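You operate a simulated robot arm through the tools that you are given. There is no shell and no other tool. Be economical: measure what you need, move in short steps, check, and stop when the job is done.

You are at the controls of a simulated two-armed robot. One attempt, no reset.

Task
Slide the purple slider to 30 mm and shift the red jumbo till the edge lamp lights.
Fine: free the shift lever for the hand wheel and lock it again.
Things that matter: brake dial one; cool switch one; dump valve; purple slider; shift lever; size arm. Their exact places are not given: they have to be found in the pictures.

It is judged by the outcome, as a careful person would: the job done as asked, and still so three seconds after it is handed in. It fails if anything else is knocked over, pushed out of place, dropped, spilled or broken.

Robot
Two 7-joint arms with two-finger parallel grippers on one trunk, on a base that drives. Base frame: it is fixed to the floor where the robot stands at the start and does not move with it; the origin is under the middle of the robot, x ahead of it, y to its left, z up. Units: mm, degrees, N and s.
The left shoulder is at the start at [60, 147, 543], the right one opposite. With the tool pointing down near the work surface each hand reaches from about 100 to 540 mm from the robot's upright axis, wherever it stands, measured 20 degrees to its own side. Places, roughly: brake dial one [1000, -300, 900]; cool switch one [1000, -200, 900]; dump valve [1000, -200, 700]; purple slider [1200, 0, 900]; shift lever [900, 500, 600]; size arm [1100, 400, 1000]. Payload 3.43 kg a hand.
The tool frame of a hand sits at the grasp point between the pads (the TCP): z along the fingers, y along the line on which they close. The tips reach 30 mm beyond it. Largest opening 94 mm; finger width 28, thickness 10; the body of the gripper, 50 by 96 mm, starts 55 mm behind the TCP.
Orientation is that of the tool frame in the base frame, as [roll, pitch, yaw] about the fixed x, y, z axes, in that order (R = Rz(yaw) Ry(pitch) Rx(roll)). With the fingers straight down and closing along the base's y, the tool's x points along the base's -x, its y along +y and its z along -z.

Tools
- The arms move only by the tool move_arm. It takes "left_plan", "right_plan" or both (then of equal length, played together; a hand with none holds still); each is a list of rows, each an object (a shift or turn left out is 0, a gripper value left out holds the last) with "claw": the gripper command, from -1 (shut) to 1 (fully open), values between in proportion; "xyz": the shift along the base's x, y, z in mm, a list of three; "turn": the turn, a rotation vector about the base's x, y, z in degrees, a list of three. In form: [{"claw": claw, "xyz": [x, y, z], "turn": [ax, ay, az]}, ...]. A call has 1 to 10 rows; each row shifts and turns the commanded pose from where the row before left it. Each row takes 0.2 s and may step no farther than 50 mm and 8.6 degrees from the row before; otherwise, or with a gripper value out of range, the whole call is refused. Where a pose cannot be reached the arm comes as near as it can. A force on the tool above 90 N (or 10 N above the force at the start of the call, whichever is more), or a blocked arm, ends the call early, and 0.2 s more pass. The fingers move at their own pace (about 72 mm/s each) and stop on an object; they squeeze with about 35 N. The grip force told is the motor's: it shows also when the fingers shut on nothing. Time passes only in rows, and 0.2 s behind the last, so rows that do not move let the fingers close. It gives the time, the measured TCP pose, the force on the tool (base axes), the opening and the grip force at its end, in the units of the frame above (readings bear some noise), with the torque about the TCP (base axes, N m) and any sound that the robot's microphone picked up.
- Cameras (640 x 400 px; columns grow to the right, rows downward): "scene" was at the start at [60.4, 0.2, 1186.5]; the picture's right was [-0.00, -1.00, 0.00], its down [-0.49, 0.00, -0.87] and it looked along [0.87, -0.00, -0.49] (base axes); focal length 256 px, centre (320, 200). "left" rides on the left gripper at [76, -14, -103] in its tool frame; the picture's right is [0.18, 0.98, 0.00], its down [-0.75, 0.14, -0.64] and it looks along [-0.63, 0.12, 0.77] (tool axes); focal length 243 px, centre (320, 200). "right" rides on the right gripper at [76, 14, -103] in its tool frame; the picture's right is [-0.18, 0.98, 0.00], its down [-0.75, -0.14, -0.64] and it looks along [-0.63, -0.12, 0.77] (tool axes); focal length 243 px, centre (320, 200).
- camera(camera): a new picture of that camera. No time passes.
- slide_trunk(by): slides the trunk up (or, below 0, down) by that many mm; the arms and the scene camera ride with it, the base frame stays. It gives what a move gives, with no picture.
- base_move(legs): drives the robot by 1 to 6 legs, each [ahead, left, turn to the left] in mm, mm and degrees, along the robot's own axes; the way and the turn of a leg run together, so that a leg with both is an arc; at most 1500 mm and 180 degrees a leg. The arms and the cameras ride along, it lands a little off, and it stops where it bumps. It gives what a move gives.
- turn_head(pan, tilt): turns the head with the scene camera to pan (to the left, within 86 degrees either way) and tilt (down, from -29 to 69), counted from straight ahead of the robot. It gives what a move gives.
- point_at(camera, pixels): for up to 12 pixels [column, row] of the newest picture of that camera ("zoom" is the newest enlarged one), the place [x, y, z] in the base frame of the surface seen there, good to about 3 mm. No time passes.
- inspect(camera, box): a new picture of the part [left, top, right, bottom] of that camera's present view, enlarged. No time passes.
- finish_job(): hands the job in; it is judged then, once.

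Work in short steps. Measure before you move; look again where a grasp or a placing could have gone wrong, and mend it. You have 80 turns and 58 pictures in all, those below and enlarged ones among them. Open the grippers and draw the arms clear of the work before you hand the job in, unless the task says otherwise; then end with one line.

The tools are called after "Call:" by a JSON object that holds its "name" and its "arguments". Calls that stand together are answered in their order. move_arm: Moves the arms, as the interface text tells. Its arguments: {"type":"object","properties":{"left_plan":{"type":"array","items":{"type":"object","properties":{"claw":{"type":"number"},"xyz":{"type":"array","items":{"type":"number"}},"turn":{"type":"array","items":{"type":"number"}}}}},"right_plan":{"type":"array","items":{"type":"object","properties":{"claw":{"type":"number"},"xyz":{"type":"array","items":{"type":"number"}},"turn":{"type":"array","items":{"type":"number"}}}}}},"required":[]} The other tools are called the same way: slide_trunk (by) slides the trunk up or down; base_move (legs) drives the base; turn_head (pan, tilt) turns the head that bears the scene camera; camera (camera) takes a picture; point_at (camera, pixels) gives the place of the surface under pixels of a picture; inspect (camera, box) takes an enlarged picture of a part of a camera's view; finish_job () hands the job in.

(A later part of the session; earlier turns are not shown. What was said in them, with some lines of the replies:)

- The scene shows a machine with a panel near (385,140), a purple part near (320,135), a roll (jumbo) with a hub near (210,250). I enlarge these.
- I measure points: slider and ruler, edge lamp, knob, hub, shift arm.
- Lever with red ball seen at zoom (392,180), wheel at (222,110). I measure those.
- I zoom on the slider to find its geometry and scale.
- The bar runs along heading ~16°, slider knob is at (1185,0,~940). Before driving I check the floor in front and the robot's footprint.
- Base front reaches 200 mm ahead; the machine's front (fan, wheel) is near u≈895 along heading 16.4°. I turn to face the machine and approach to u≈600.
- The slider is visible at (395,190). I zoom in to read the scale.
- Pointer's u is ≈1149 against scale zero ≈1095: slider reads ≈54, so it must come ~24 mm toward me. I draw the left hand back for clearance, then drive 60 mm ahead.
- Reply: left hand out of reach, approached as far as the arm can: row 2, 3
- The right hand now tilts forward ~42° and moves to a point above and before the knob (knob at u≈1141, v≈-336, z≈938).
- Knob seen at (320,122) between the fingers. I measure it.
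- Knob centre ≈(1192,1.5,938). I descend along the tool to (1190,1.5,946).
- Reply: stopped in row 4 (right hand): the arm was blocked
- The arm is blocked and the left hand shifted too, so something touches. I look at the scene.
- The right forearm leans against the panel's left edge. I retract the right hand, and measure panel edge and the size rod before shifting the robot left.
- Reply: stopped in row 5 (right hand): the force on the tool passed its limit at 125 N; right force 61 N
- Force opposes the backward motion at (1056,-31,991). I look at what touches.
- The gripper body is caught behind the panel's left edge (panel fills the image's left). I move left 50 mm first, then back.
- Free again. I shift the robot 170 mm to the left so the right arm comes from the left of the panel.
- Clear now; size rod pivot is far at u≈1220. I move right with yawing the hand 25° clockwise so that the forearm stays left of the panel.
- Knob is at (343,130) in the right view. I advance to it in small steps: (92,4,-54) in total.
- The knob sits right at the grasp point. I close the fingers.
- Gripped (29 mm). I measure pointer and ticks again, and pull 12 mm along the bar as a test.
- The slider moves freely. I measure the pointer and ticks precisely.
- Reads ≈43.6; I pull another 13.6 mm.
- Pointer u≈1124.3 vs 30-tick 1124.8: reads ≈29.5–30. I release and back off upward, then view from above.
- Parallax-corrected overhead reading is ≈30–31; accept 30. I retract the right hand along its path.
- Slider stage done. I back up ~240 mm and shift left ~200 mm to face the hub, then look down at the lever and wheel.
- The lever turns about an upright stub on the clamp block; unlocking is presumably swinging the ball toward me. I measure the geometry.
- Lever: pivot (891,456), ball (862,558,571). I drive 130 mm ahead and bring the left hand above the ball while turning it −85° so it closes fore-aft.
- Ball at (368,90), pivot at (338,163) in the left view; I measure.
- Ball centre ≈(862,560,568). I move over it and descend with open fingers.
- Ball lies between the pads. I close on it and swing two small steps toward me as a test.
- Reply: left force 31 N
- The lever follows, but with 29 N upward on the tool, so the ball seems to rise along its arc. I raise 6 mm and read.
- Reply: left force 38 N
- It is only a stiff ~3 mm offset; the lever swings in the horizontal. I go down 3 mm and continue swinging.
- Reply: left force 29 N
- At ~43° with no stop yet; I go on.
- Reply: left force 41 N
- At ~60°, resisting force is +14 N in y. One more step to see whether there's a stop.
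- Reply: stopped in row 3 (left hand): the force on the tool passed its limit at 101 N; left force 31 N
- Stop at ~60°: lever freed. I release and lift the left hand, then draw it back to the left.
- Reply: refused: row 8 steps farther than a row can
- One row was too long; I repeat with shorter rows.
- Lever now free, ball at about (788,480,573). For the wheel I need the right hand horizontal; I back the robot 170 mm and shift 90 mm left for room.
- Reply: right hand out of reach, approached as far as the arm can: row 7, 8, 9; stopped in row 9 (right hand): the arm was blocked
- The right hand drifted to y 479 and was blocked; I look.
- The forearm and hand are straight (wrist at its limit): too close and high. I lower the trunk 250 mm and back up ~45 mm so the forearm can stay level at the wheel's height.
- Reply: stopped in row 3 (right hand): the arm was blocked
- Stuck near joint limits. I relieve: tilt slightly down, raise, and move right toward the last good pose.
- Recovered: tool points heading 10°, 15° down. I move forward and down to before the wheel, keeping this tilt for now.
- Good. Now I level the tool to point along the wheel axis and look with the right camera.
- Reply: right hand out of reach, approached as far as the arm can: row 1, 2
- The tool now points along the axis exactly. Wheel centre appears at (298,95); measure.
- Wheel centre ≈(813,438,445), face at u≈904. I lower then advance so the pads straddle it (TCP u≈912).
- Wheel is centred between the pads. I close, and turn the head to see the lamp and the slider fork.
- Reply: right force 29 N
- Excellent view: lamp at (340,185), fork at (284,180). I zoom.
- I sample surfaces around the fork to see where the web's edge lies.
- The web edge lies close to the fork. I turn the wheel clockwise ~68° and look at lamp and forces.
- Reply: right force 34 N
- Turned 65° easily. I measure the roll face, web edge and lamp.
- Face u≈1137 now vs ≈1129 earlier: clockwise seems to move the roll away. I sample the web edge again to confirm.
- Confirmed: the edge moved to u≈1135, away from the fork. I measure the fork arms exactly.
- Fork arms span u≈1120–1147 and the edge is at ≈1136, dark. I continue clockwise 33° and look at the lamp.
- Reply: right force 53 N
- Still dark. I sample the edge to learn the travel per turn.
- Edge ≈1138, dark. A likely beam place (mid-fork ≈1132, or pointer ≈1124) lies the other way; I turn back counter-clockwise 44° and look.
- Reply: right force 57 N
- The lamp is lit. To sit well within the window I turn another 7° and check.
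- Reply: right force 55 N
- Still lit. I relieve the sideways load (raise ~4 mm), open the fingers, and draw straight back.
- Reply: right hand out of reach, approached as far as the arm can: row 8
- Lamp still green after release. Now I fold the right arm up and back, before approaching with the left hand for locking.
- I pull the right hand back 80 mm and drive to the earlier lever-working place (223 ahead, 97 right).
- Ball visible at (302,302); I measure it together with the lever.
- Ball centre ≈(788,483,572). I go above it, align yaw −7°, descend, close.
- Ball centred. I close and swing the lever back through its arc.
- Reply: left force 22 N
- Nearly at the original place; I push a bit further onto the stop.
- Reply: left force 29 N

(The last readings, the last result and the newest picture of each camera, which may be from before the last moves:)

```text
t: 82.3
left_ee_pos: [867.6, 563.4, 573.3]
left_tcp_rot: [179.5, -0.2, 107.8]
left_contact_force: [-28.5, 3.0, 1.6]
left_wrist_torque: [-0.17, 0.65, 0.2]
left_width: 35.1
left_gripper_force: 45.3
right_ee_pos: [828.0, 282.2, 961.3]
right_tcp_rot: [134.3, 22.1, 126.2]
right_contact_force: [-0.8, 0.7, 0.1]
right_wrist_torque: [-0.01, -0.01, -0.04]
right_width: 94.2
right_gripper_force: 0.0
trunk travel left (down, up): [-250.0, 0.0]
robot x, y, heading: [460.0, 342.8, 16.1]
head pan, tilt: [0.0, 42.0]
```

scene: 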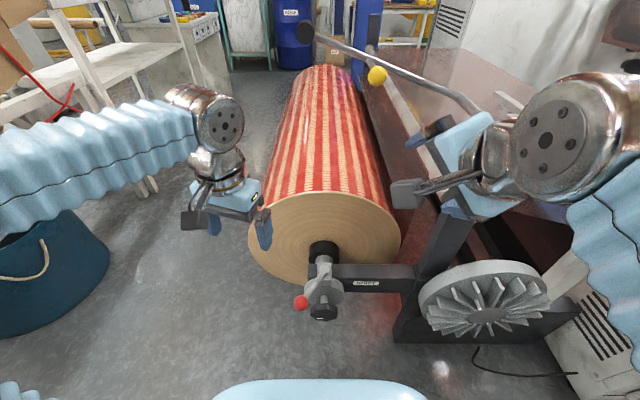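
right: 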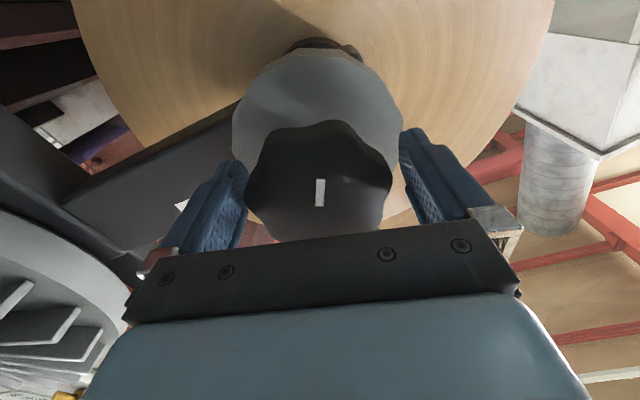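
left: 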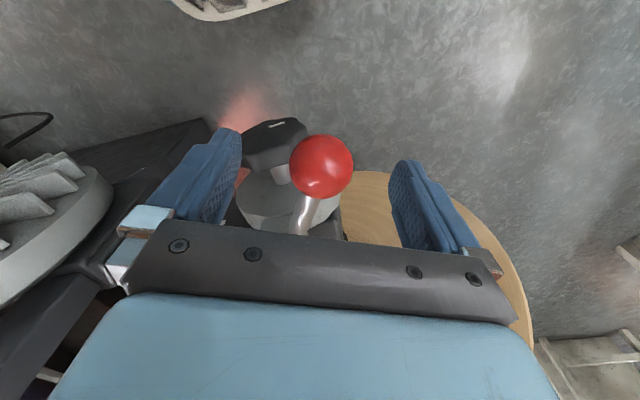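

Firm resistance (−28 N): lever is on its locked stop. I release and lift the left hand clear.

Call:
{"name": "move_arm", "arguments": {"left_plan": [{"claw": 1}, {}, {}, {"xyz": [0, 0, 40]}, {"xyz": [0, 0, 45]}, {"xyz": [0, 0, 45]}, {"xyz": [-15, 0, 45]}, {"xyz": [-30, 0, 35]}, {}]}}

Call:
{"name": "base_move", "arguments": {"legs": [[-170, 0, 0]]}}

Call:
{"name": "turn_head", "arguments": {"pan": -33, "tilt": 20}}

Call:
{"name": "camera", "arguments": {"camera": "scene"}}

```text
t: 84.3
left_ee_pos: [823.7, 560.4, 784.1]
left_tcp_rot: [179.2, 0.0, 107.7]
left_contact_force: [-0.7, 0.2, -1.5]
left_wrist_torque: [-0.01, -0.02, -0.03]
left_width: 93.9
left_gripper_force: 0.1
right_ee_pos: [829.8, 281.0, 961.2]
right_tcp_rot: [134.3, 22.0, 126.2]
right_contact_force: [0.5, 0.6, 1.1]
right_wrist_torque: [0.04, 0.01, 0.0]
right_width: 94.0
right_gripper_force: 0.1
trunk travel left (down, up): [-250.0, 0.0]
robot x, y, heading: [461.3, 345.3, 16.3]
head pan, tilt: [0.0, 42.0]
```

```text
t: 85.8
left_ee_pos: [662.2, 513.0, 783.8]
left_tcp_rot: [179.2, -0.1, 107.8]
left_contact_force: [-0.1, 0.7, -0.2]
left_wrist_torque: [0.02, -0.01, 0.0]
left_width: 94.1
left_gripper_force: 0.0
right_ee_pos: [667.1, 235.5, 961.1]
right_tcp_rot: [134.3, 22.0, 126.3]
right_contact_force: [1.0, -0.6, 0.0]
right_wrist_torque: [0.01, 0.04, -0.03]
right_width: 94.1
right_gripper_force: 0.0
trunk travel left (down, up): [-250.0, 0.0]
robot x, y, heading: [297.6, 291.8, 16.4]
head pan, tilt: [0.0, 42.0]
```

```text
t: 86.8
left_ee_pos: [661.6, 512.5, 784.7]
left_tcp_rot: [179.3, -0.1, 107.9]
left_contact_force: [-0.7, -1.2, 0.5]
left_wrist_torque: [-0.01, 0.0, 0.01]
left_width: 94.3
left_gripper_force: 0.0
right_ee_pos: [667.0, 235.2, 960.4]
right_tcp_rot: [134.3, 22.1, 126.3]
right_contact_force: [-0.3, 0.2, 0.2]
right_wrist_torque: [0.0, -0.01, 0.01]
right_width: 94.1
right_gripper_force: 0.0
trunk travel left (down, up): [-250.0, 0.0]
robot x, y, heading: [297.4, 296.0, 16.2]
head pan, tilt: [-33.0, 20.0]
```

```text
6 pictures are left
```

scene: 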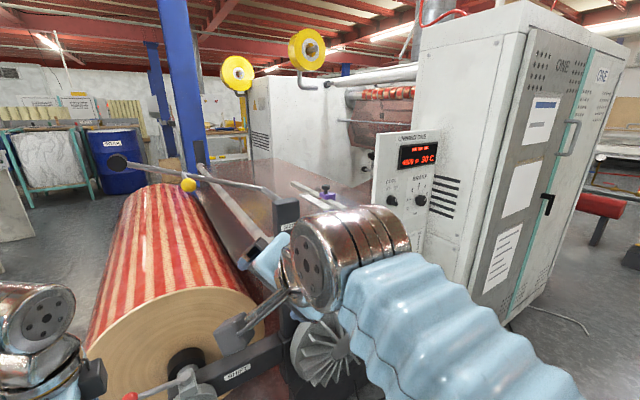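

The arm hides the lamp; I shift the base 250 mm left and look again.

Call:
{"name": "base_move", "arguments": {"legs": [[-60, 230, 0]]}}

Call:
{"name": "turn_head", "arguments": {"pan": -40, "tilt": 20}}

Call:
{"name": "camera", "arguments": {"camera": "scene"}}

```text
t: 88.5
left_ee_pos: [540.3, 721.6, 785.8]
left_tcp_rot: [179.2, -0.1, 107.7]
left_contact_force: [-0.8, 0.0, -0.1]
left_wrist_torque: [-0.02, -0.03, -0.03]
left_width: 94.1
left_gripper_force: 0.0
right_ee_pos: [545.6, 442.9, 961.9]
right_tcp_rot: [134.3, 22.0, 126.2]
right_contact_force: [0.5, -0.4, 0.3]
right_wrist_torque: [-0.01, -0.01, 0.03]
right_width: 94.1
right_gripper_force: 0.1
trunk travel left (down, up): [-250.0, 0.0]
robot x, y, heading: [176.1, 506.2, 16.5]
head pan, tilt: [-33.0, 20.0]
```

```text
t: 89.2
left_ee_pos: [540.0, 721.9, 783.8]
left_tcp_rot: [179.1, -0.1, 107.7]
left_contact_force: [-0.5, -0.1, 0.5]
left_wrist_torque: [0.0, -0.02, -0.02]
left_width: 93.9
left_gripper_force: 0.1
right_ee_pos: [545.8, 442.8, 961.3]
right_tcp_rot: [134.3, 22.0, 126.2]
right_contact_force: [0.8, 0.4, 0.3]
right_wrist_torque: [-0.01, 0.0, -0.02]
right_width: 94.0
right_gripper_force: 0.0
trunk travel left (down, up): [-250.0, 0.0]
robot x, y, heading: [178.7, 504.4, 16.3]
head pan, tilt: [-40.0, 20.0]
```

```text
5 pictures are left
```

scene: 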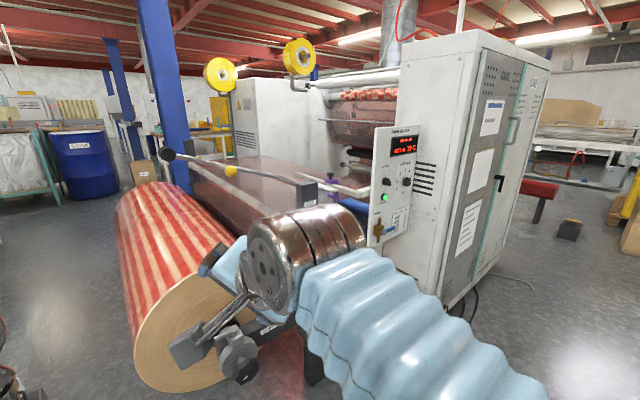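

The lamp is green at (383,197). I check the panel and slider in close-up once more.

Call:
{"name": "inspect", "arguments": {"camera": "scene", "box": [320, 120, 440, 240]}}

Call:
{"name": "inspect", "arguments": {"camera": "scene", "box": [130, 300, 290, 400]}}

```text
3.33 times, centred on (380, 180) of scene
```

zoom: 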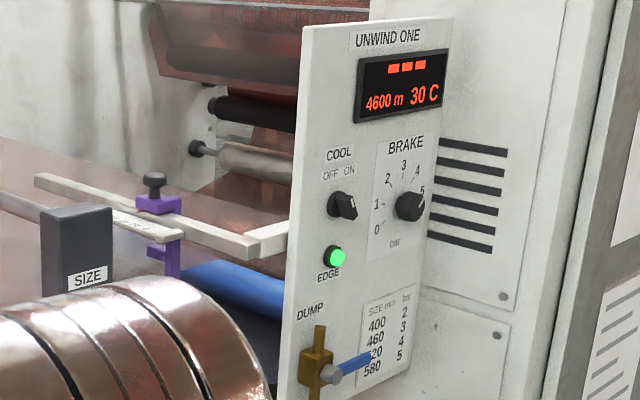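

```text
4.00 times, centred on (210, 350) of scene
```

zoom: 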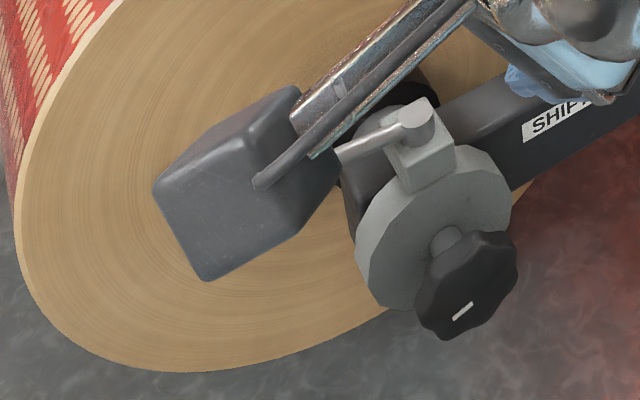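

Lamp is lit, the lever is back in its locked place, and brake, cool and dump stand as at the start; both hands are open and clear. I hand in.

Call:
{"name": "finish_job", "arguments": {}}

```text
The job is handed in.
```

The job is handed in: the purple slider stands at about 30 mm, the red jumbo is shifted so the edge lamp lights, and the shift lever is locked again. On the way in, the right arm pressed against the panel's left edge once and its gripper caught there once. In the last pictures, nothing there had moved.
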